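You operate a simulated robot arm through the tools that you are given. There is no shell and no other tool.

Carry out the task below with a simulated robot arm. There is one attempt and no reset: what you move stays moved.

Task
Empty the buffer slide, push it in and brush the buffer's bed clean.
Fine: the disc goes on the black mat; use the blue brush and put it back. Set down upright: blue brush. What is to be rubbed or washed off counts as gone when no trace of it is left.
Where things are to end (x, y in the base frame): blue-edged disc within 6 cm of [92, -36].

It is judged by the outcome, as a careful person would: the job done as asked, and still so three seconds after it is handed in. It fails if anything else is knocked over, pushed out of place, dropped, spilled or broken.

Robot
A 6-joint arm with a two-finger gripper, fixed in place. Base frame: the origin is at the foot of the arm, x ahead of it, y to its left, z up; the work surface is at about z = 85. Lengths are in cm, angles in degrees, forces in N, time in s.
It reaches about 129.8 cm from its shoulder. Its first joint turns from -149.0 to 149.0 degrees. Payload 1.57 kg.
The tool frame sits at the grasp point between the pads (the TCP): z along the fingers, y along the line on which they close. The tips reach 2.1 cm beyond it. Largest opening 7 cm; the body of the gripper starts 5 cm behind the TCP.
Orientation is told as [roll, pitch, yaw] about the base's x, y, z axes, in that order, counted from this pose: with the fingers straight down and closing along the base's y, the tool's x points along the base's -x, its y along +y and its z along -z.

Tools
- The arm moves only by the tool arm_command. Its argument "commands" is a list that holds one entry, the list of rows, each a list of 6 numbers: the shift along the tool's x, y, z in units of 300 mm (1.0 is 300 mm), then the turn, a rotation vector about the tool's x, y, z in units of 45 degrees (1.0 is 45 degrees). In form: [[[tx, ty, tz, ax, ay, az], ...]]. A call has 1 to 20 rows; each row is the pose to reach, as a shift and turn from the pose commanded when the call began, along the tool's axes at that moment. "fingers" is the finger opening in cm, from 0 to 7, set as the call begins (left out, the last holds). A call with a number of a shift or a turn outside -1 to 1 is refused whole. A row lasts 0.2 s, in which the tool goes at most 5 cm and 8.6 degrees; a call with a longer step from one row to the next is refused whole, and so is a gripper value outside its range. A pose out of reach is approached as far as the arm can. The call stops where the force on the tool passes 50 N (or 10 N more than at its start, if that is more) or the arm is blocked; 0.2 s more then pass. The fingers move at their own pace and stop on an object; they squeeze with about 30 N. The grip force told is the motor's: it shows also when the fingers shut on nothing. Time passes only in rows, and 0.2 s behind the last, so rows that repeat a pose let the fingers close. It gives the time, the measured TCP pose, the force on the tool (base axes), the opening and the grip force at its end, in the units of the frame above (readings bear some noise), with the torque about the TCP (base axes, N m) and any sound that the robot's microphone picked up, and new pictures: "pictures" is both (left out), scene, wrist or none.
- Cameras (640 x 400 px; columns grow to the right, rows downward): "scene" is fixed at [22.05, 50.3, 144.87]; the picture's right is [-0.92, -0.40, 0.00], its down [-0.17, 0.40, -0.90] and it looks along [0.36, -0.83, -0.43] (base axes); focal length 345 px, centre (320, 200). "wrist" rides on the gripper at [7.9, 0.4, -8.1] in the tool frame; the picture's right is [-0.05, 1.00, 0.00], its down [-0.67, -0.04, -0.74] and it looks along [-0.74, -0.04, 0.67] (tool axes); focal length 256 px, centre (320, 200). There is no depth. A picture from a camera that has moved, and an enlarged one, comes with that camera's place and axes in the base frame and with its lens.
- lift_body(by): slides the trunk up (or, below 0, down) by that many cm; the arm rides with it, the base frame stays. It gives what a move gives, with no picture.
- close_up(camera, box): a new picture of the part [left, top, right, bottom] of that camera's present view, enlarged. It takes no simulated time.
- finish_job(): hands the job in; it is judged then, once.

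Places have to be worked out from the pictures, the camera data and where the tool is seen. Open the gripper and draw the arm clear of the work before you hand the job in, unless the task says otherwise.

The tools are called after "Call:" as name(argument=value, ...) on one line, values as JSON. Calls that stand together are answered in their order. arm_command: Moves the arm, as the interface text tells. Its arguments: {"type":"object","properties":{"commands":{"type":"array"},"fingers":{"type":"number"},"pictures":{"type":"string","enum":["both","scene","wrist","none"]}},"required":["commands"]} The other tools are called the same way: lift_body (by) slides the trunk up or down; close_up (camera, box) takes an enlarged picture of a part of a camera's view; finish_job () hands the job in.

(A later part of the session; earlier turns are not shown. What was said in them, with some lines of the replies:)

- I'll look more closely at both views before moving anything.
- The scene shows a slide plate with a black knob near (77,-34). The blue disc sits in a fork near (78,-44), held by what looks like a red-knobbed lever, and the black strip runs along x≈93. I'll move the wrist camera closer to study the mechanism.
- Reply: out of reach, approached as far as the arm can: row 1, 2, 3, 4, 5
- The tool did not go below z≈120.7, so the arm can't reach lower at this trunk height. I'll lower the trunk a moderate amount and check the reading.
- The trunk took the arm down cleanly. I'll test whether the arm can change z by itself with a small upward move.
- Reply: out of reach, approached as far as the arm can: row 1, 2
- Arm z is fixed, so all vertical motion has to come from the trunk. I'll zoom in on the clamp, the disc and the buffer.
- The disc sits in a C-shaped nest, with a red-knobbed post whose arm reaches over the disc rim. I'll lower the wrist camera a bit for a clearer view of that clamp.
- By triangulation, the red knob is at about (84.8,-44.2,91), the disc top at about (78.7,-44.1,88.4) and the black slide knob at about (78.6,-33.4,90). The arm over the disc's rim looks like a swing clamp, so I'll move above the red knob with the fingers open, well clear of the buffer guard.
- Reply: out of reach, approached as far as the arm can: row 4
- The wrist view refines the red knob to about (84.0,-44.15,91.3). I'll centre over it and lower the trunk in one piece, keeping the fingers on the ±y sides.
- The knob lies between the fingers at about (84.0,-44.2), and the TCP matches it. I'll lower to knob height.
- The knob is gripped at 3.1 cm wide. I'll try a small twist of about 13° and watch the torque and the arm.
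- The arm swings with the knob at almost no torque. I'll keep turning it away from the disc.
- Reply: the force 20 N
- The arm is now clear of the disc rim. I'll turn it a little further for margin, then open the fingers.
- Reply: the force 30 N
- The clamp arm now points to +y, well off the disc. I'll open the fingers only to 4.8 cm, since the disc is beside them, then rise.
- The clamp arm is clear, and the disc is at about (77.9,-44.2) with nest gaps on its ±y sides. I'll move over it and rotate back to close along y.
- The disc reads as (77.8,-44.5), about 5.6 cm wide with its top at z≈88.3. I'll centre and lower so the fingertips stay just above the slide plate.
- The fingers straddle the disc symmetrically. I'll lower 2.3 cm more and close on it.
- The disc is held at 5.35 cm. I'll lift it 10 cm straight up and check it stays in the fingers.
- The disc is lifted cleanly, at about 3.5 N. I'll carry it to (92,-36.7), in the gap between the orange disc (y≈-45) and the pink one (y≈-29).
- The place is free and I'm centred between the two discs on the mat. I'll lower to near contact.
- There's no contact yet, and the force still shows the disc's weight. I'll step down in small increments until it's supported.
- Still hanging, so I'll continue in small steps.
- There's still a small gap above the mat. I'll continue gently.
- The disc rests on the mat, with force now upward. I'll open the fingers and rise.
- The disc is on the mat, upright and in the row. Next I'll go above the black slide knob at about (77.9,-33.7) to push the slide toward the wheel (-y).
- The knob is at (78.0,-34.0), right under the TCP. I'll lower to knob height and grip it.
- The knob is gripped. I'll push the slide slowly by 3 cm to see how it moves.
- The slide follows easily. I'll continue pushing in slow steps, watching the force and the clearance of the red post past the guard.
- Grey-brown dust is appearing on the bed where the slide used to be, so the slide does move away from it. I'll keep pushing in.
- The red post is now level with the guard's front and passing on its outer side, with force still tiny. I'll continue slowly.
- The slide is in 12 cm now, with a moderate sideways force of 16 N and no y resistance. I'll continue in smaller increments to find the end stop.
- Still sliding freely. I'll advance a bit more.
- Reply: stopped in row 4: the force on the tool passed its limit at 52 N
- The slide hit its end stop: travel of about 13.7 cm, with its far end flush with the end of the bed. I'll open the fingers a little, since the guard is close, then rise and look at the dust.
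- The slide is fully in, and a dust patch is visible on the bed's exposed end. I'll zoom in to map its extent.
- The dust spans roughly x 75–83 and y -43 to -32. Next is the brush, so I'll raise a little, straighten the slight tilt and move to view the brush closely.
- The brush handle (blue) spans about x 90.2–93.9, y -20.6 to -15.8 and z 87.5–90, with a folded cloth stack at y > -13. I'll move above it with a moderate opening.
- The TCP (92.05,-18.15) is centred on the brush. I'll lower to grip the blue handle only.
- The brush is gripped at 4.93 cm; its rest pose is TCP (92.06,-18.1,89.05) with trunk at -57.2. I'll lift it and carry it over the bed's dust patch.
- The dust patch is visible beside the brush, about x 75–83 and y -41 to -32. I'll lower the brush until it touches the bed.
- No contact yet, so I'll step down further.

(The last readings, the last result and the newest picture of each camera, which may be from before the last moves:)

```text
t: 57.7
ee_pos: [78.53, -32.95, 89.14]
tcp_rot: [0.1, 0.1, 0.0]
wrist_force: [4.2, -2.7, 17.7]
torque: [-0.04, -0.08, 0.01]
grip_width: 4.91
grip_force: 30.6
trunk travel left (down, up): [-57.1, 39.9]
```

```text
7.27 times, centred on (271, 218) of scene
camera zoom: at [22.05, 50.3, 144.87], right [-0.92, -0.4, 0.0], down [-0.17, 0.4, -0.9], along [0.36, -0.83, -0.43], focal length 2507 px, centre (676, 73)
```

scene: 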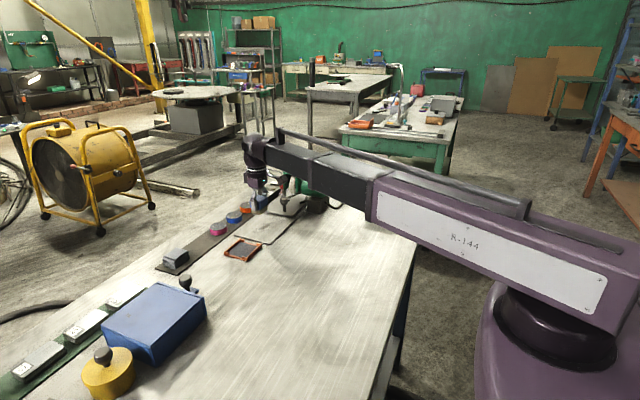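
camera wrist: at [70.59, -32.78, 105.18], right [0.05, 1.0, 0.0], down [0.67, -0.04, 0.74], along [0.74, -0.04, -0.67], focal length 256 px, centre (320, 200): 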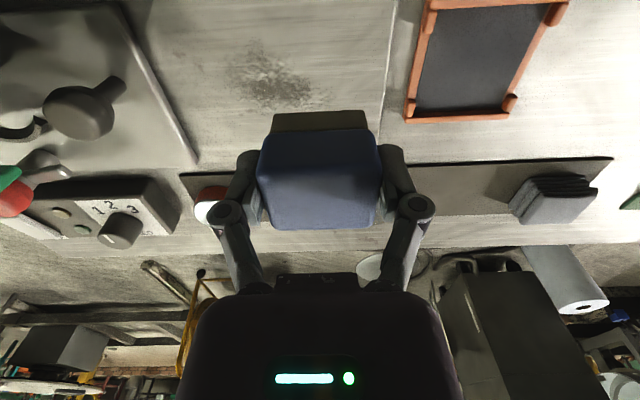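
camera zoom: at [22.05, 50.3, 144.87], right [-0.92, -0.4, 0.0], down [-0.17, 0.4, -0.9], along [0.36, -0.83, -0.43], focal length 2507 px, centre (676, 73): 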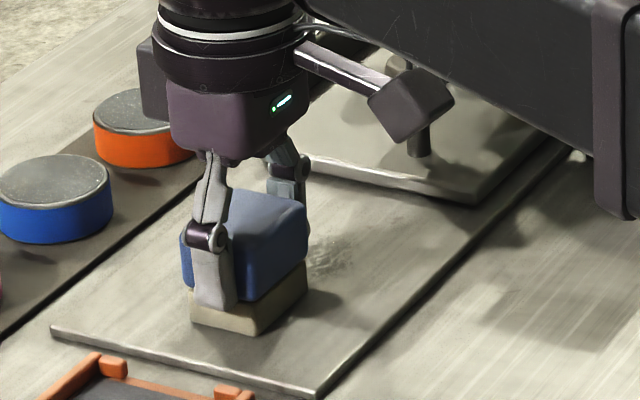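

The brush is pressing the bed with about 17 N. I'll make the first stroke along -y and back, and check the effect.

Call:
arm_command(commands=[[[0, -0.05, 0, 0, 0, 0], [0, -0.1, 0, 0, 0, 0], [0, -0.15, 0, 0, 0, 0], [0, -0.2, 0, 0, 0, 0], [0, -0.25, 0, 0, 0, 0], [0, -0.285, 0, 0, 0, 0], [0, -0.235, 0, 0, 0, 0], [0, -0.185, 0, 0, 0, 0], [0, -0.135, 0, 0, 0, 0], [0, -0.085, 0, 0, 0, 0], [0, -0.035, 0, 0, 0, 0], [0, 0.02, 0, 0, 0, 0]]])

Call:
close_up(camera="scene", box=[236, 190, 306, 245])

Call:
close_up(camera="wrist", box=[100, 0, 420, 200])

```text
t: 60.3
ee_pos: [78.47, -32.44, 89.06]
tcp_rot: [0.0, 0.1, 0.1]
wrist_force: [-0.3, -2.3, 12.5]
torque: [-0.14, 0.03, 0.01]
grip_width: 4.92
grip_force: 30.0
trunk travel left (down, up): [-57.1, 39.9]
camera wrist: at [70.43, -32.15, 97.21], right [0.05, 1.0, 0.0], down [0.67, -0.04, 0.74], along [0.74, -0.04, -0.67], focal length 256 px, centre (320, 200)
```

scene: 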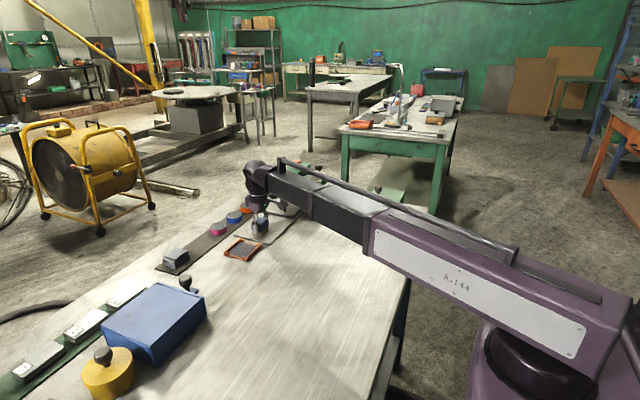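
wrist: 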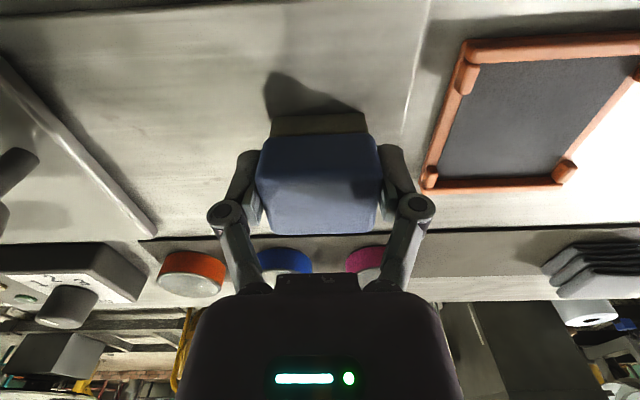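

```text
7.27 times, centred on (271, 218) of scene
camera zoom: at [22.05, 50.3, 144.87], right [-0.92, -0.4, 0.0], down [-0.17, 0.4, -0.9], along [0.36, -0.83, -0.43], focal length 2507 px, centre (676, 73)
```

zoom: 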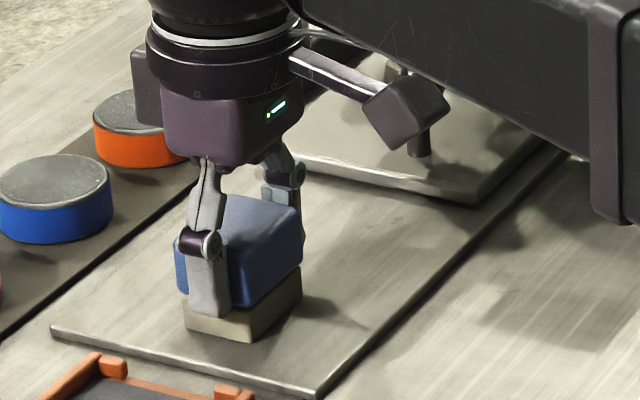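

```text
2.00 times, centred on (260, 100) of wrist
camera zoom: at [70.43, -32.15, 97.21], right [0.05, 1.0, 0.0], down [0.67, -0.04, 0.74], along [0.74, -0.04, -0.67], focal length 512 px, centre (440, 400)
```

zoom: 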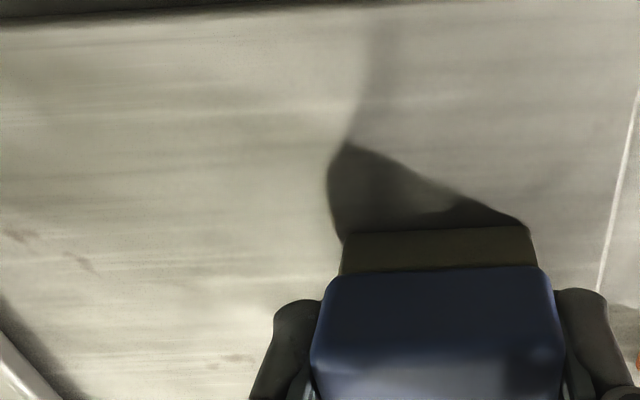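

One stroke removes the dust along that lane. I'll sweep the neighbouring lanes (x≈76, 81 and 83.5) too.

Call:
arm_command(commands=[[[0.05, 0, 0, 0, 0, 0], [0.09, 0, 0, 0, 0, 0], [0.09, -0.06, 0, 0, 0, 0], [0.09, -0.12, 0, 0, 0, 0], [0.09, -0.18, 0, 0, 0, 0], [0.09, -0.24, 0, 0, 0, 0], [0.09, -0.31, 0, 0, 0, 0], [0.02, -0.31, 0, 0, 0, 0], [-0.05, -0.31, 0, 0, 0, 0], [-0.09, -0.31, 0, 0, 0, 0], [-0.09, -0.25, 0, 0, 0, 0], [-0.09, -0.19, 0, 0, 0, 0], [-0.09, -0.13, 0, 0, 0, 0], [-0.09, -0.07, 0, 0, 0, 0], [-0.09, 0, 0, 0, 0, 0], [-0.16, 0, 0, 0, 0, 0], [-0.16, -0.07, 0, 0, 0, 0], [-0.16, -0.14, 0, 0, 0, 0], [-0.16, -0.21, 0, 0, 0, 0], [-0.16, -0.28, 0, 0, 0, 0]]])

Call:
close_up(camera="scene", box=[236, 190, 306, 245])

Call:
close_up(camera="wrist", box=[100, 0, 420, 200])

```text
t: 64.5
ee_pos: [83.31, -40.96, 89.07]
tcp_rot: [0.0, 0.2, -0.1]
wrist_force: [-0.2, -0.1, 6.9]
torque: [0.06, 0.04, 0.01]
grip_width: 4.9
grip_force: 30.1
trunk travel left (down, up): [-57.1, 39.9]
camera wrist: at [75.42, -40.59, 97.2], right [0.05, 1.0, 0.0], down [0.67, -0.03, 0.74], along [0.74, -0.04, -0.67], focal length 256 px, centre (320, 200)
```

scene: 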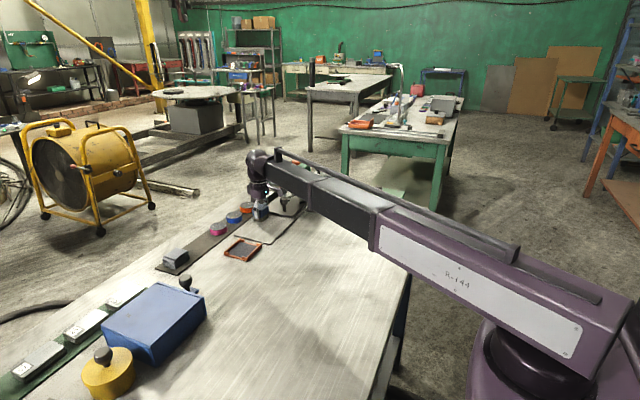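
wrist: 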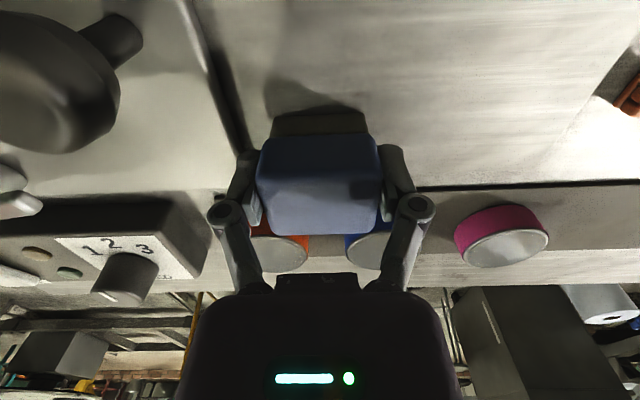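

```text
7.27 times, centred on (271, 218) of scene
camera zoom: at [22.05, 50.3, 144.87], right [-0.92, -0.4, 0.0], down [-0.17, 0.4, -0.9], along [0.36, -0.83, -0.43], focal length 2507 px, centre (676, 73)
```

zoom: 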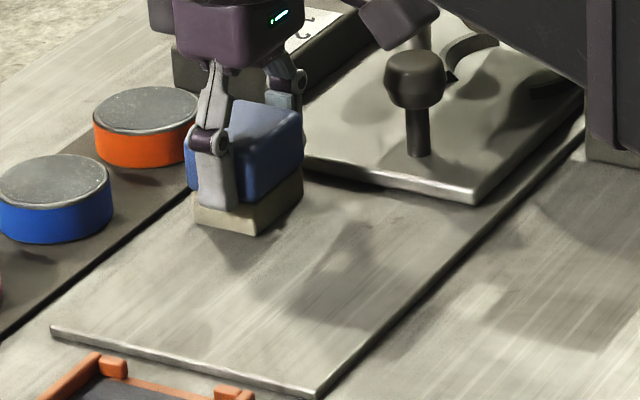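

```text
2.00 times, centred on (260, 100) of wrist
camera zoom: at [75.42, -40.59, 97.2], right [0.05, 1.0, 0.0], down [0.67, -0.03, 0.74], along [0.74, -0.04, -0.67], focal length 512 px, centre (440, 400)
```

zoom: 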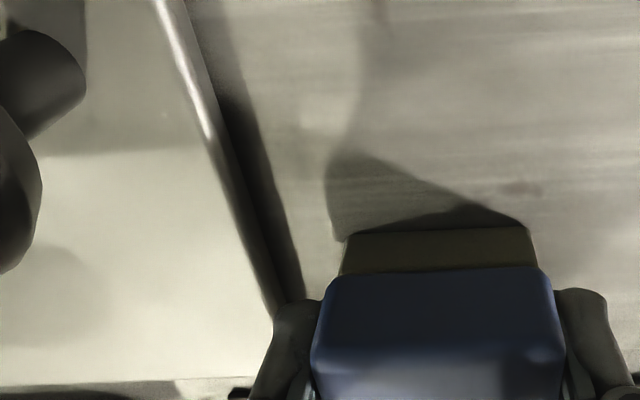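

The main patch is gone, with one faint speck near (81,-39). I'll lift the brush and back off to inspect the whole exposed bed.

Call:
lift_body(by=10)

Call:
arm_command(commands=[[[0.1, 0.08, 0, 0, 0, 0], [0.22, 0.16, 0, 0, 0, 0], [0.34, 0.2, 0, 0, 0, 0], [0.44, 0.22, 0, 0, 0, 0], [0.55, 0.22, 0, 0, 0, 0], [0.55, 0.22, 0, 0, 0, 0]]], pictures="wrist")

Call:
close_up(camera="wrist", box=[140, 60, 400, 220])

Call:
close_up(camera="scene", box=[240, 205, 310, 250])

```text
t: 65.9
ee_pos: [83.47, -40.8, 99.04]
tcp_rot: [0.0, 0.0, 0.0]
wrist_force: [0.3, 0.5, -0.2]
torque: [0.02, 0.02, -0.03]
grip_width: 4.92
grip_force: 30.2
trunk travel left (down, up): [-67.1, 29.9]
```

```text
t: 67.3
ee_pos: [66.85, -34.17, 99.02]
tcp_rot: [0.0, 0.1, -0.1]
wrist_force: [0.9, 0.9, -1.8]
torque: [0.01, -0.02, 0.01]
grip_width: 4.91
grip_force: 29.9
trunk travel left (down, up): [-67.1, 29.9]
camera wrist: at [58.75, -33.95, 107.13], right [0.05, 1.0, 0.0], down [0.67, -0.04, 0.74], along [0.74, -0.04, -0.67], focal length 256 px, centre (320, 200)
```

wrist: 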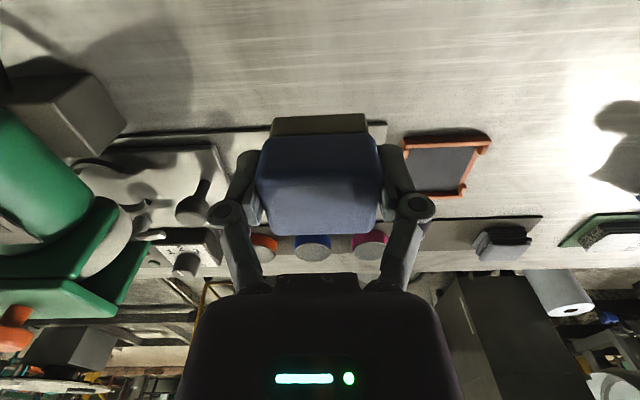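

```text
2.46 times, centred on (270, 140) of wrist
camera zoom: at [58.75, -33.95, 107.13], right [0.05, 1.0, 0.0], down [0.67, -0.04, 0.74], along [0.74, -0.04, -0.67], focal length 630 px, centre (443, 348)
```

zoom: 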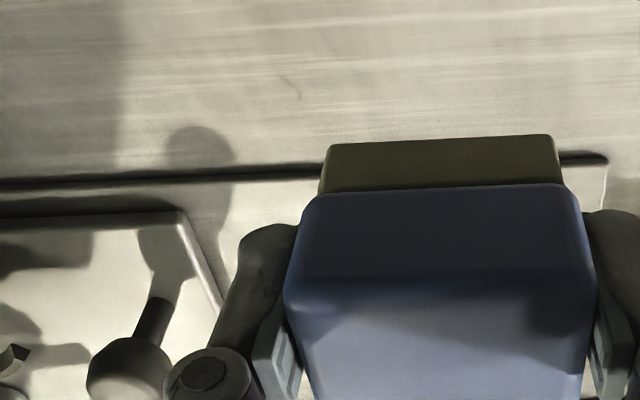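

```text
8.89 times, centred on (275, 228) of scene
camera zoom: at [22.05, 50.3, 144.87], right [-0.92, -0.4, 0.0], down [-0.17, 0.4, -0.9], along [0.36, -0.83, -0.43], focal length 3065 px, centre (720, -44)
```

zoom: 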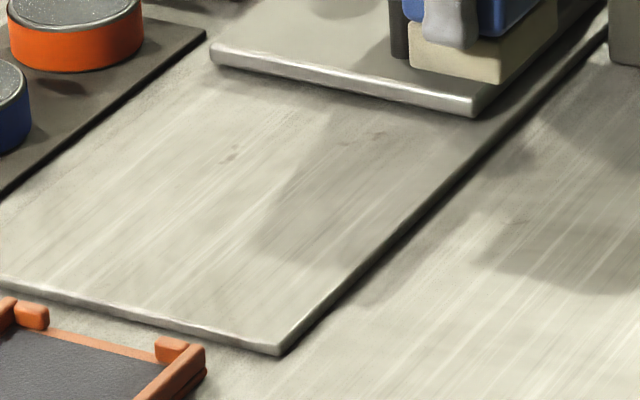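

The dust is gone. Two faint marks remain, at about (81,-39), which was already brushed over and looks like surface texture, and (77,-43) near the slide edge, which hasn't been brushed. To be thorough I'll turn the gripper 90° so the brush reaches right up to the slide without nearing its knob.

Call:
arm_command(commands=[[[-0.06, -0.01, 0, 0, 0, 0.16], [-0.12, -0.02, 0, 0, 0, 0.32], [-0.18, -0.03, 0, 0, 0, 0.48], [-0.24, -0.04, 0, 0, 0, 0.64], [-0.3, -0.05, 0, 0, 0, 0.8], [-0.372, -0.06, 0, 0, 0, 0.96], [-0.372, -0.06, 0, 0, 0, 1.0]]], pictures="none")

Call:
arm_command(commands=[[[0, 0, 0, 0, 0, 0.17], [0, 0, 0, 0, 0, 0.34], [0, 0, 0, 0, 0, 0.51], [0, 0, 0, 0, 0, 0.68], [0, 0, 0, 0, 0, 0.85], [0, 0, 0, 0, 0, 1.0], [0, 0, 0, 0, 0, 1.0]]])

Call:
close_up(camera="wrist", box=[160, 0, 480, 200])

```text
t: 68.9
ee_pos: [78.18, -35.97, 99.02]
tcp_rot: [-0.1, 0.1, -45.1]
wrist_force: [0.0, 1.1, -0.6]
torque: [0.0, -0.02, -0.02]
grip_width: 4.88
grip_force: 30.0
trunk travel left (down, up): [-67.1, 29.9]
```

```text
t: 70.5
ee_pos: [78.15, -36.14, 99.05]
tcp_rot: [-0.1, 0.0, -90.1]
wrist_force: [0.2, 0.2, -0.8]
torque: [-0.02, 0.01, 0.02]
grip_width: 4.91
grip_force: 30.6
trunk travel left (down, up): [-67.1, 29.9]
camera wrist: at [78.52, -28.28, 107.12], right [1.0, -0.05, 0.0], down [-0.03, -0.67, 0.74], along [-0.04, -0.74, -0.67], focal length 256 px, centre (320, 200)
```

scene: 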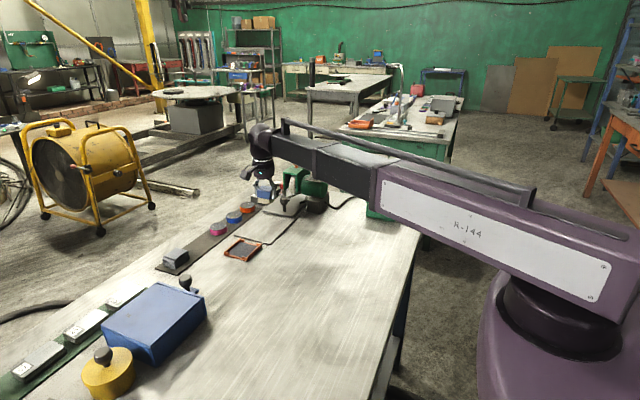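
wrist: 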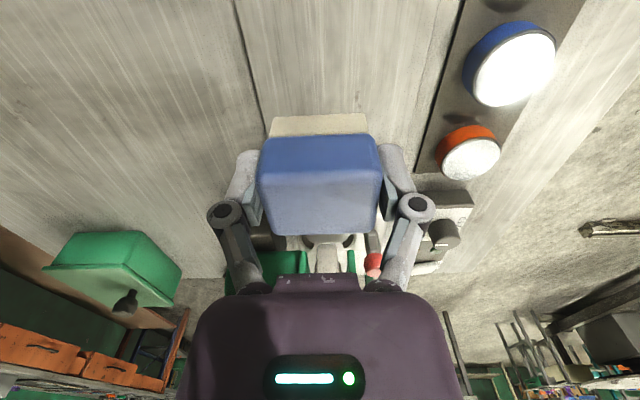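

```text
2.00 times, centred on (320, 100) of wrist
camera zoom: at [78.52, -28.28, 107.12], right [1.0, -0.05, 0.0], down [-0.03, -0.67, 0.74], along [-0.04, -0.74, -0.67], focal length 512 px, centre (320, 400)
```

zoom: 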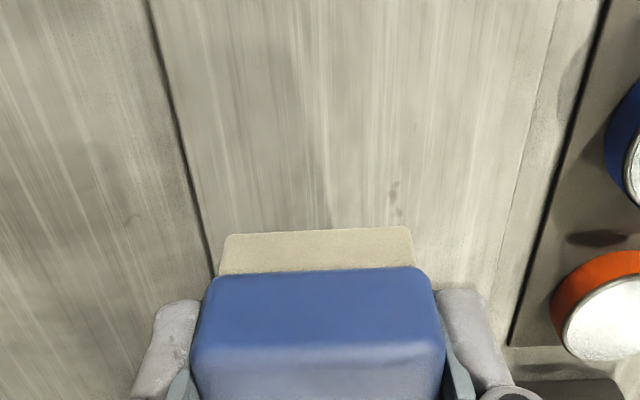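

The bed looks clean apart from the texture-like marks (the bench shows similar ones). I'll lower here and make a final sweep along the slide edge and over both marks.

Call:
arm_command(commands=[[[-0.06, 0.015, 0, 0, 0, 0], [-0.113, 0.028, 0, 0, 0, 0], [-0.113, 0.028, 0, 0, 0, 0]]], pictures="none")

Call:
lift_body(by=-9.3)

Call:
lift_body(by=-0.6)

Call:
close_up(camera="scene", box=[226, 170, 316, 250])

```text
t: 71.3
ee_pos: [79.09, -39.5, 98.94]
tcp_rot: [-0.1, -0.1, -90.0]
wrist_force: [-1.2, 0.4, -1.2]
torque: [0.04, -0.01, 0.01]
grip_width: 4.93
grip_force: 29.7
trunk travel left (down, up): [-67.1, 29.9]
```

```text
t: 72.5
ee_pos: [79.08, -39.36, 89.61]
tcp_rot: [0.0, -0.1, -90.0]
wrist_force: [0.4, -0.1, -0.4]
torque: [-0.02, 0.0, -0.01]
grip_width: 4.9
grip_force: 29.3
trunk travel left (down, up): [-57.8, 39.2]
```

```text
t: 73.1
ee_pos: [79.13, -39.3, 89.05]
tcp_rot: [-0.1, 0.0, -89.9]
wrist_force: [-0.7, -0.2, -1.4]
torque: [0.0, -0.03, 0.0]
grip_width: 4.91
grip_force: 30.2
trunk travel left (down, up): [-57.2, 39.8]
```

```text
5.00 times, centred on (271, 210) of scene
camera zoom: at [22.05, 50.3, 144.87], right [-0.92, -0.4, 0.0], down [-0.17, 0.4, -0.9], along [0.36, -0.83, -0.43], focal length 1724 px, centre (565, 150)
```

zoom: 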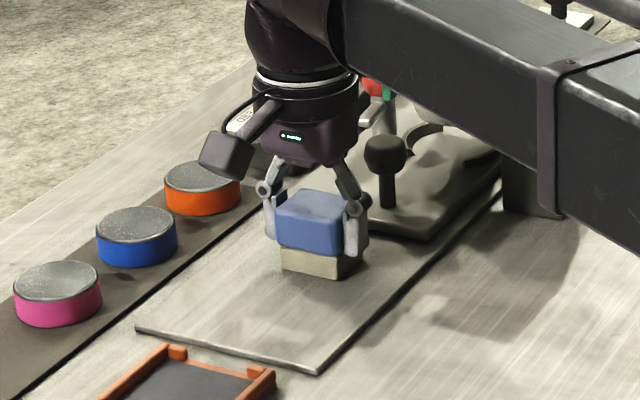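

No contact force yet, so I'll step down a little more.

Call:
lift_body(by=-0.15)

Call:
lift_body(by=-0.1)

```text
t: 73.6
ee_pos: [79.04, -39.39, 89.0]
tcp_rot: [0.1, 0.0, -90.0]
wrist_force: [5.4, -2.9, 14.6]
torque: [0.03, -0.16, -0.05]
grip_width: 4.9
grip_force: 30.3
trunk travel left (down, up): [-57.1, 39.9]
```

```text
t: 74.1
ee_pos: [79.07, -39.29, 88.81]
tcp_rot: [-0.1, -0.1, -90.1]
wrist_force: [7.0, -2.9, 19.0]
torque: [-0.04, -0.15, -0.02]
grip_width: 4.89
grip_force: 30.0
trunk travel left (down, up): [-57.0, 40.0]
```

In contact at about 19 N, I'll do the final sweep along the slide edge and over both marks.

Call:
arm_command(commands=[[[-0.06, 0, 0, 0, 0, 0], [-0.12, 0, 0, 0, 0, 0], [-0.125, 0.06, 0, 0, 0, 0], [-0.125, 0.12, 0, 0, 0, 0], [-0.125, 0.16, 0, 0, 0, 0], [-0.065, 0.16, 0, 0, 0, 0], [-0.065, 0.1, 0, 0, 0, 0], [-0.065, 0.04, 0, 0, 0, 0], [-0.065, -0.02, 0, 0, 0, 0], [-0.065, -0.08, 0, 0, 0, 0], [-0.065, -0.13, 0, 0, 0, 0], [-0.125, -0.13, 0, 0, 0, 0], [-0.125, -0.07, 0, 0, 0, 0], [-0.125, -0.01, 0, 0, 0, 0], [-0.065, 0.02, 0, 0, 0, 0], [0, 0.06, 0, 0, 0, 0], [0.05, 0.06, 0, 0, 0, 0], [0, 0.06, 0, 0, 0, 0], [-0.05, 0.06, 0, 0, 0, 0], [0.02, 0.06, 0, 0, 0, 0]]], pictures="wrist")

Call:
close_up(camera="scene", box=[226, 170, 316, 250])

```text
t: 78.3
ee_pos: [80.76, -38.44, 88.93]
tcp_rot: [0.0, 0.0, -90.0]
wrist_force: [0.2, -0.1, 9.8]
torque: [-0.21, -0.01, -0.05]
grip_width: 4.91
grip_force: 30.6
trunk travel left (down, up): [-57.0, 40.0]
camera wrist: at [81.19, -30.75, 97.04], right [1.0, -0.05, 0.0], down [-0.03, -0.67, 0.75], along [-0.04, -0.74, -0.67], focal length 256 px, centre (320, 200)
```

wrist: 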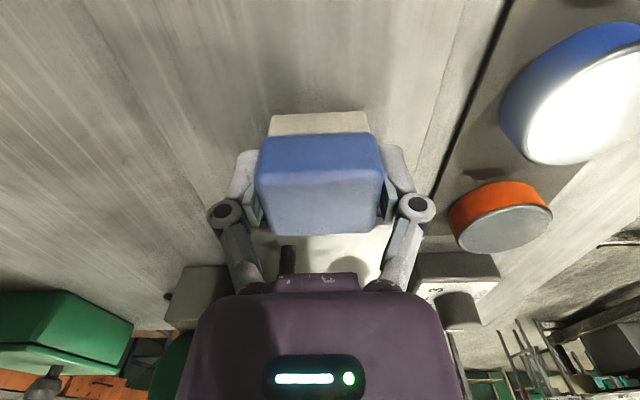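

```text
5.00 times, centred on (271, 210) of scene
camera zoom: at [22.05, 50.3, 144.87], right [-0.92, -0.4, 0.0], down [-0.17, 0.4, -0.9], along [0.36, -0.83, -0.43], focal length 1724 px, centre (565, 150)
```

zoom: 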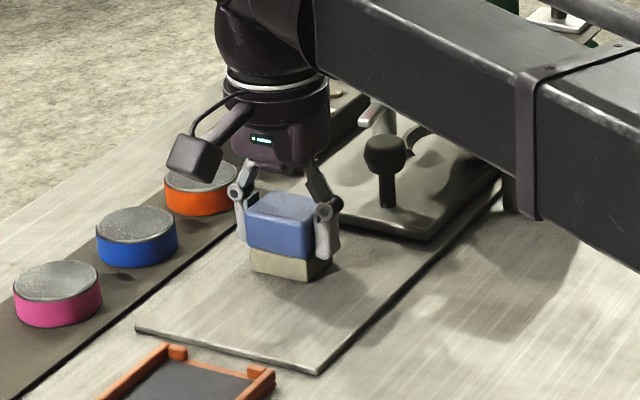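

I'll lift the brush and swing it away to inspect the bed from both cameras.

Call:
lift_body(by=10)

Call:
arm_command(commands=[[[0.1, 0, 0, 0, 0, -0.16], [0.2, 0, 0, 0, 0, -0.32], [0.3, 0.03, 0, 0, 0, -0.48], [0.4, 0.06, 0, 0, 0, -0.64], [0.48, 0.09, 0, 0, 0, -0.8], [0.52, 0.1, 0, 0, 0, -0.96], [0.52, 0.1, 0, 0, 0, -1.0]]], pictures="wrist")

Call:
close_up(camera="scene", box=[240, 200, 310, 250])

Call:
close_up(camera="scene", box=[255, 205, 295, 235])

```text
t: 79.6
ee_pos: [80.92, -38.49, 98.89]
tcp_rot: [-0.1, 0.0, -90.0]
wrist_force: [0.2, -0.3, 0.1]
torque: [-0.02, 0.0, 0.04]
grip_width: 4.92
grip_force: 29.8
trunk travel left (down, up): [-67.0, 30.0]
```

```text
t: 81.2
ee_pos: [84.04, -22.85, 98.72]
tcp_rot: [-0.1, 0.1, -44.8]
wrist_force: [0.5, 0.4, 0.4]
torque: [0.01, -0.01, 0.01]
grip_width: 4.88
grip_force: 29.8
trunk travel left (down, up): [-67.0, 30.0]
camera wrist: at [78.55, -17.12, 106.98], right [0.74, 0.67, 0.0], down [0.45, -0.5, 0.74], along [0.5, -0.55, -0.67], focal length 256 px, centre (320, 200)
```

wrist: 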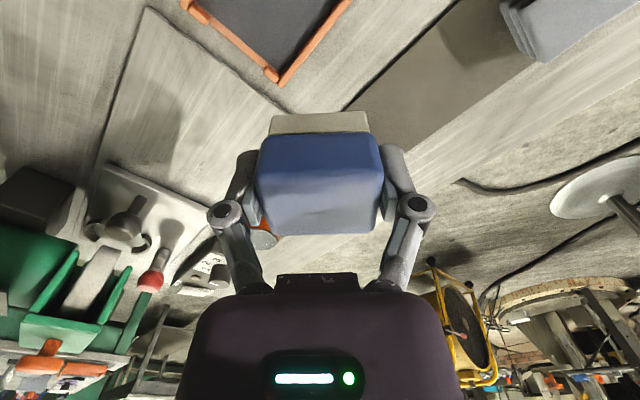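

```text
8.00 times, centred on (275, 225) of scene
camera zoom: at [22.05, 50.3, 144.87], right [-0.92, -0.4, 0.0], down [-0.17, 0.4, -0.9], along [0.36, -0.83, -0.43], focal length 2758 px, centre (680, 0)
```

zoom: 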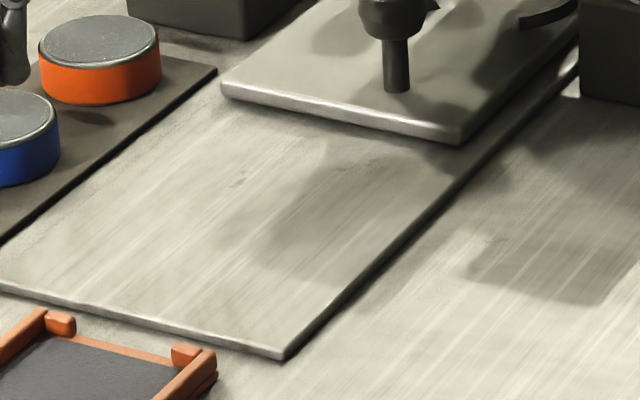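

```text
13.33 times, centred on (275, 220) of scene
camera zoom: at [22.05, 50.3, 144.87], right [-0.92, -0.4, 0.0], down [-0.17, 0.4, -0.9], along [0.36, -0.83, -0.43], focal length 4597 px, centre (920, -67)
```

zoom: 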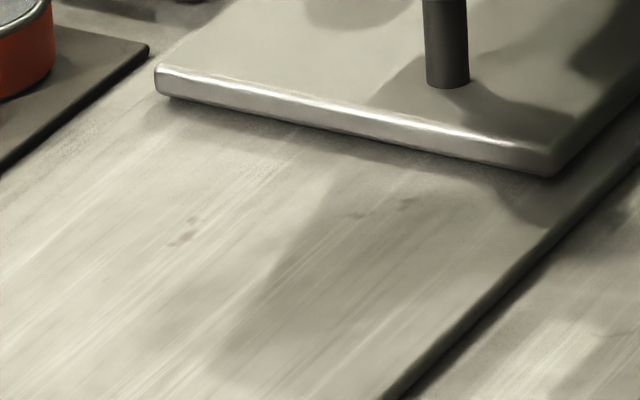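

Both marks are unchanged after repeated brushing, so they're part of the bed's surface; the dust itself is gone. I'll turn back to yaw 0 and return the brush above its original spot.

Call:
arm_command(commands=[[[-0.013, 0.05, 0, 0, 0, -0.17], [-0.026, 0.1, 0, 0, 0, -0.34], [-0.039, 0.15, 0, 0, 0, -0.51], [-0.052, 0.2, 0, 0, 0, -0.68], [-0.065, 0.25, 0, 0, 0, -0.85], [-0.078, 0.3, 0, 0, 0, -0.998], [-0.078, 0.3, 0, 0, 0, -0.998]]])

Call:
close_up(camera="scene", box=[150, 195, 250, 280])

```text
t: 82.8
ee_pos: [92.14, -18.13, 98.96]
tcp_rot: [0.0, 0.0, 0.0]
wrist_force: [-0.2, 0.0, -0.2]
torque: [-0.02, 0.01, -0.01]
grip_width: 4.92
grip_force: 29.9
trunk travel left (down, up): [-67.0, 30.0]
camera wrist: at [84.1, -17.92, 106.99], right [0.05, 1.0, 0.0], down [0.67, -0.04, 0.74], along [0.74, -0.04, -0.67], focal length 256 px, centre (320, 200)
```

scene: 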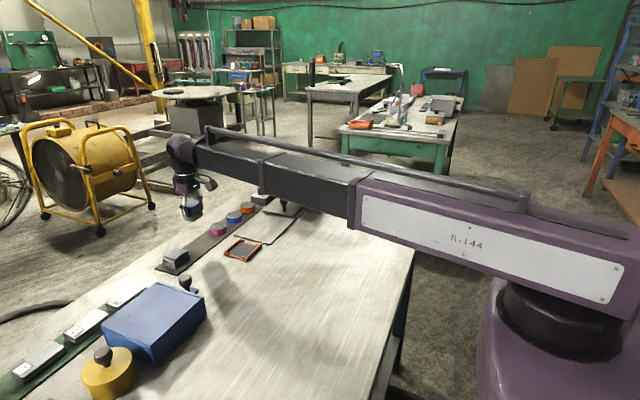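
wrist: 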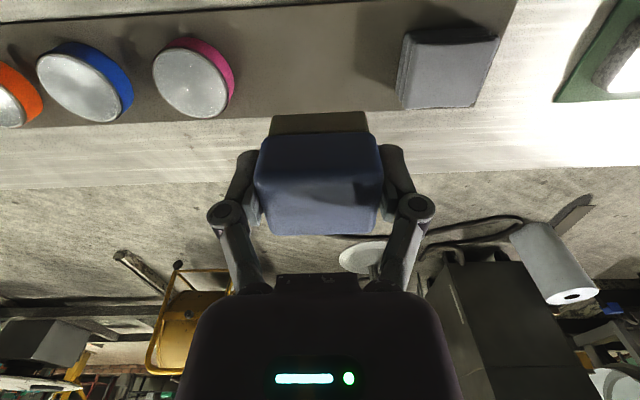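

```text
4.71 times, centred on (200, 238) of scene
camera zoom: at [22.05, 50.3, 144.87], right [-0.92, -0.4, 0.0], down [-0.17, 0.4, -0.9], along [0.36, -0.83, -0.43], focal length 1622 px, centre (885, 24)
```

zoom: 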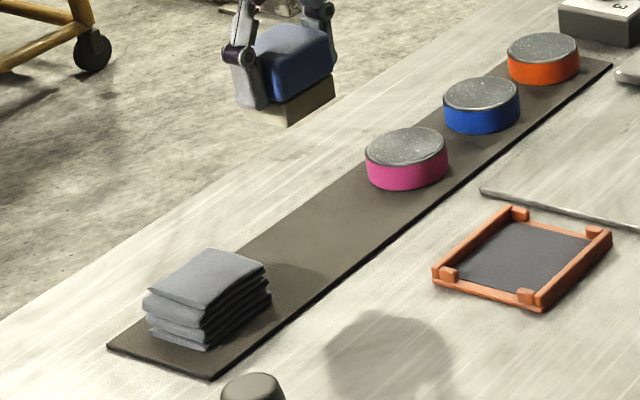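

It's right over its original place. I'll lower it in steps until the mat takes its weight.

Call:
lift_body(by=-9.6)

Call:
lift_body(by=-0.3)

Call:
lift_body(by=-0.15)

```text
t: 84.1
ee_pos: [92.07, -18.2, 89.27]
tcp_rot: [-0.1, 0.0, 0.0]
wrist_force: [0.1, 0.6, -0.5]
torque: [-0.01, -0.01, 0.03]
grip_width: 4.92
grip_force: 30.0
trunk travel left (down, up): [-57.4, 39.6]
```

```text
t: 84.7
ee_pos: [92.14, -18.19, 88.85]
tcp_rot: [0.0, 0.1, -0.1]
wrist_force: [0.1, 0.0, -1.3]
torque: [0.0, -0.04, 0.01]
grip_width: 4.89
grip_force: 30.3
trunk travel left (down, up): [-57.1, 39.9]
```

```text
t: 85.2
ee_pos: [92.18, -18.23, 88.82]
tcp_rot: [0.0, 0.1, -0.1]
wrist_force: [-0.3, -0.3, -0.8]
torque: [-0.01, -0.01, -0.01]
grip_width: 4.9
grip_force: 30.3
trunk travel left (down, up): [-56.9, 40.1]
```

Not touching yet, so a couple more small steps.

Call:
lift_body(by=-0.12)

Call:
lift_body(by=-0.1)

```text
t: 85.7
ee_pos: [92.12, -18.2, 88.73]
tcp_rot: [0.0, 0.0, -0.1]
wrist_force: [1.9, 0.0, 5.2]
torque: [-0.04, -0.2, -0.03]
grip_width: 4.91
grip_force: 30.4
trunk travel left (down, up): [-56.8, 40.2]
```

```text
t: 86.2
ee_pos: [92.1, -18.21, 88.69]
tcp_rot: [-0.1, 0.0, -0.1]
wrist_force: [6.4, -0.9, 15.8]
torque: [0.01, -0.45, 0.02]
grip_width: 4.9
grip_force: 30.3
trunk travel left (down, up): [-56.7, 40.3]
```

The brush rests on the mat. I'll open to 6.2 cm, since the cloths are near, and rise clear.

Call:
arm_command(commands=[[[0, 0, 0, 0, 0, 0], [0, 0, 0, 0, 0, 0], [0, 0, 0, 0, 0, 0]]], fingers=6.2, pictures="none")

Call:
lift_body(by=16)

Call:
close_up(camera="scene", box=[150, 195, 250, 280])

Call:
close_up(camera="wrist", box=[0, 0, 640, 400])

```text
t: 87.0
ee_pos: [92.06, -18.15, 88.65]
tcp_rot: [0.0, 0.1, -0.1]
wrist_force: [0.4, 0.1, -0.3]
torque: [-0.04, 0.02, -0.01]
grip_width: 6.17
grip_force: 0.1
trunk travel left (down, up): [-56.7, 40.3]
```

```text
t: 88.8
ee_pos: [92.14, -18.23, 104.63]
tcp_rot: [0.0, 0.1, -0.1]
wrist_force: [-0.2, 0.0, 0.7]
torque: [0.01, -0.02, -0.01]
grip_width: 6.18
grip_force: 0.1
trunk travel left (down, up): [-72.7, 24.3]
```

```text
4.71 times, centred on (200, 238) of scene
camera zoom: at [22.05, 50.3, 144.87], right [-0.92, -0.4, 0.0], down [-0.17, 0.4, -0.9], along [0.36, -0.83, -0.43], focal length 1622 px, centre (885, 24)
```

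zoom: 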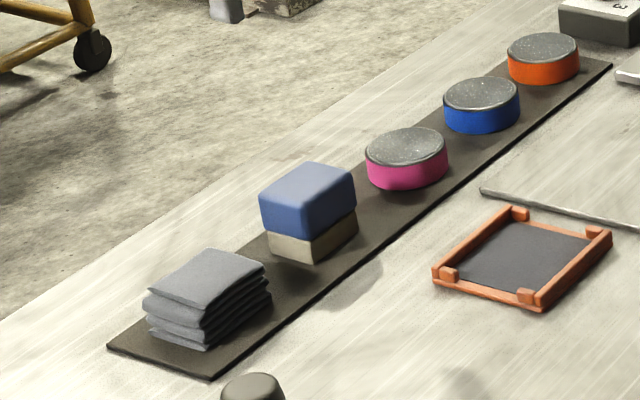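

```text
1.00 times, centred on (320, 200) of wrist (not enlarged: the box is as wide or as high as the picture)
camera zoom: at [84.1, -17.93, 112.71], right [0.05, 1.0, 0.0], down [0.67, -0.04, 0.74], along [0.74, -0.04, -0.67], focal length 256 px, centre (320, 200)
```

zoom: 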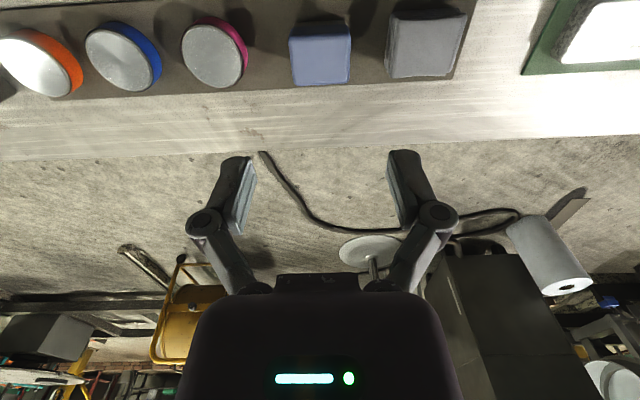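

The brush is back upright in its place. I'll retract the empty gripper toward the robot and take a last close look at the bed.

Call:
arm_command(commands=[[[0.14, -0.07, 0, 0, 0, 0], [0.28, -0.14, 0, 0, 0, 0], [0.42, -0.21, 0, 0, 0, 0], [0.55, -0.28, 0, 0, 0, 0], [0.66, -0.35, 0, 0, 0, 0], [0.76, -0.42, 0, 0, 0, 0], [0.84, -0.5, 0, 0, 0, 0], [0.84, -0.55, 0, 0, 0, 0], [0.84, -0.55, 0, 0, 0, 0]]], fingers=7)

Call:
close_up(camera="wrist", box=[180, 100, 420, 250])

Call:
close_up(camera="scene", box=[226, 150, 326, 250])

```text
t: 90.8
ee_pos: [66.72, -34.77, 104.59]
tcp_rot: [-0.1, 0.1, 0.0]
wrist_force: [0.4, -0.3, -0.2]
torque: [-0.01, 0.01, 0.0]
grip_width: 7.01
grip_force: 0.0
out of reach, approached as far as the arm can: row 6, 8
trunk travel left (down, up): [-72.7, 24.3]
camera wrist: at [58.77, -34.55, 112.73], right [0.05, 1.0, 0.0], down [0.67, -0.04, 0.74], along [0.74, -0.04, -0.67], focal length 256 px, centre (320, 200)
```

scene: 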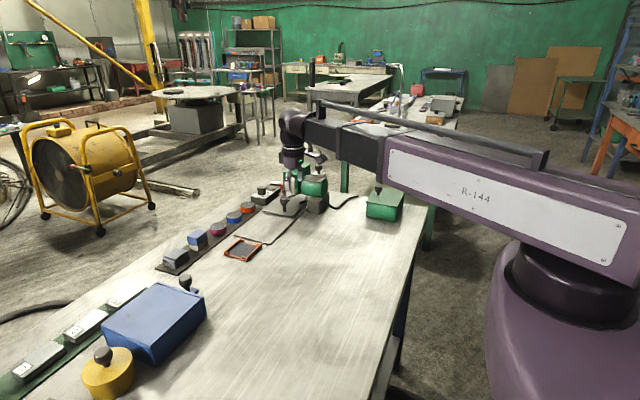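
wrist: 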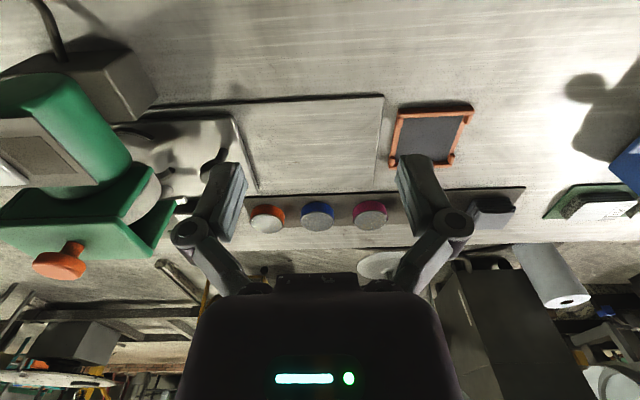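

```text
2.67 times, centred on (300, 175) of wrist
camera zoom: at [58.77, -34.55, 112.73], right [0.05, 1.0, 0.0], down [0.67, -0.04, 0.74], along [0.74, -0.04, -0.67], focal length 683 px, centre (373, 267)
```

zoom: 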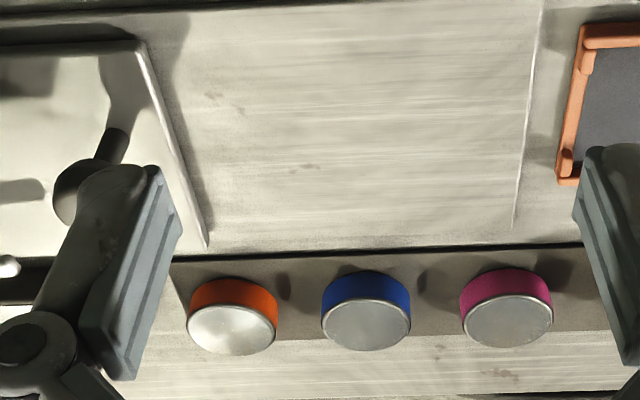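

```text
4.00 times, centred on (276, 200) of scene
camera zoom: at [22.05, 50.3, 144.87], right [-0.92, -0.4, 0.0], down [-0.17, 0.4, -0.9], along [0.36, -0.83, -0.43], focal length 1379 px, centre (496, 200)
```

zoom: 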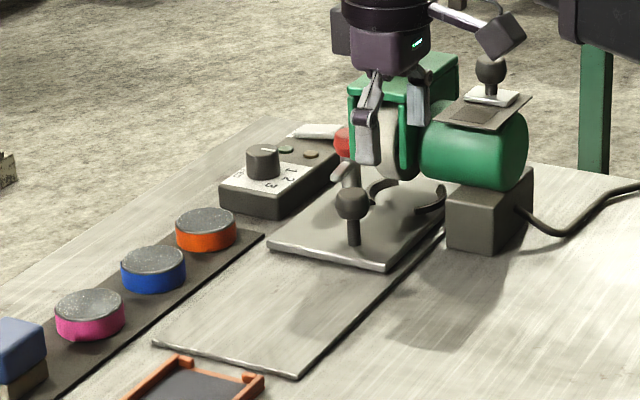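

The bed is clean (the leftover specks match the bench's own texture), the slide is in, the disc is on the mat and the brush is upright in place. I'll draw the arm back clear of the bench.

Call:
lift_body(by=10)

Call:
arm_command(commands=[[[0.13, 0, 0, 0, 0, 0], [0.26, 0, 0, 0, 0, 0], [0.39, 0, 0, 0, 0, 0], [0.5, 0, 0, 0, 0, 0], [0.55, 0, 0, 0, 0, 0], [0.55, 0, 0, 0, 0, 0]]])

Call:
close_up(camera="scene", box=[150, 140, 350, 290])

```text
t: 92.1
ee_pos: [66.81, -34.87, 114.6]
tcp_rot: [0.0, 0.2, -0.1]
wrist_force: [0.2, -0.1, 0.2]
torque: [0.02, 0.0, -0.01]
grip_width: 7.01
grip_force: 0.0
trunk travel left (down, up): [-82.7, 14.3]
```

```text
t: 93.5
ee_pos: [50.35, -34.81, 114.47]
tcp_rot: [-0.1, 0.1, -0.1]
wrist_force: [0.3, -0.6, -0.6]
torque: [0.01, -0.03, -0.02]
grip_width: 7.02
grip_force: 0.1
trunk travel left (down, up): [-82.7, 14.3]
camera wrist: at [42.32, -34.55, 122.72], right [0.05, 1.0, 0.0], down [0.67, -0.04, 0.74], along [0.74, -0.04, -0.67], focal length 256 px, centre (320, 200)
```

scene: 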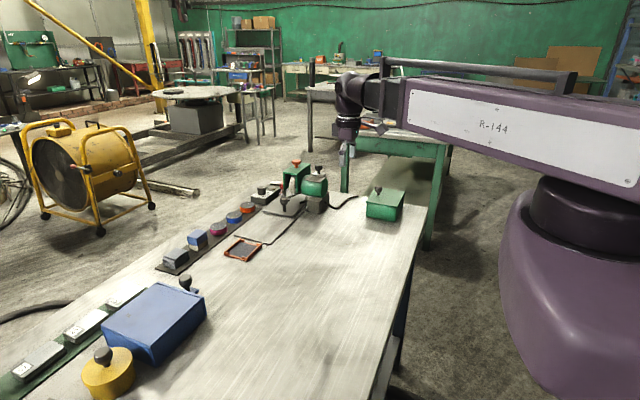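
wrist: 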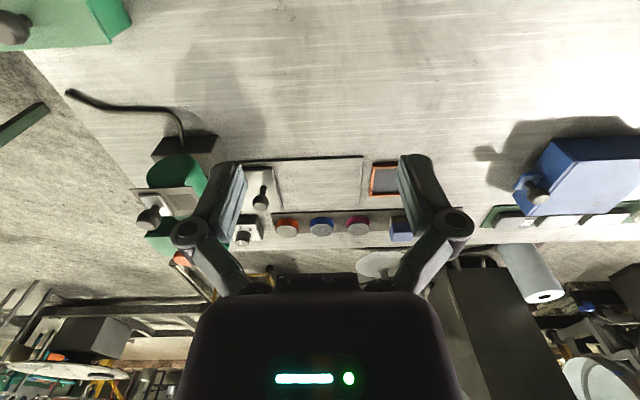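

```text
2.67 times, centred on (250, 215) of scene
camera zoom: at [22.05, 50.3, 144.87], right [-0.92, -0.4, 0.0], down [-0.17, 0.4, -0.9], along [0.36, -0.83, -0.43], focal length 919 px, centre (507, 160)
```

zoom: 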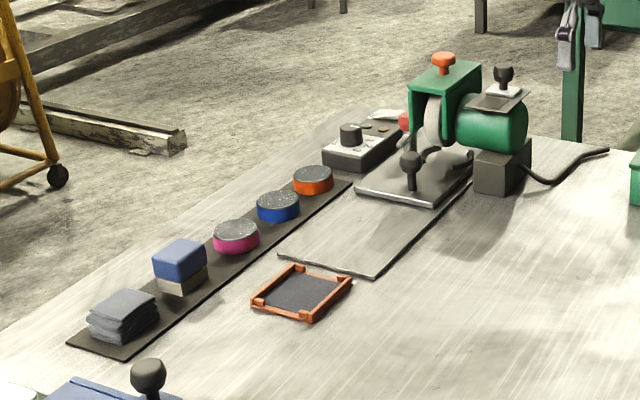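

Everything is in its final state, the gripper is open and the arm is clear, so I'm handing the job in.

Call:
finish_job()

```text
The job is handed in.
```

The buffer slide is emptied and pushed in, its bed is brushed clean, and I've handed the job in. The result of the judging hasn't come back.

- **Disc:** the blue-edged disc is on the black mat at about (92, -36.7), within 1 cm of the target. I swung the red-knobbed clamp off it first, and that clamp is still swung open.
- **Slide:** it went in about 13.7 cm to its end stop, with its far end level with the end of the bed.
- **Bed:** the dust patch is gone. Two faint specks remain near (81, -39) and (77, -43). They didn't change after brushing and match similar marks on the bench, so I took them to be part of the surface.
- **Brush:** the blue brush is back upright in its original spot on the mat.

I saw nothing else knocked or moved, and the gripper is open with the arm drawn back from the bench.
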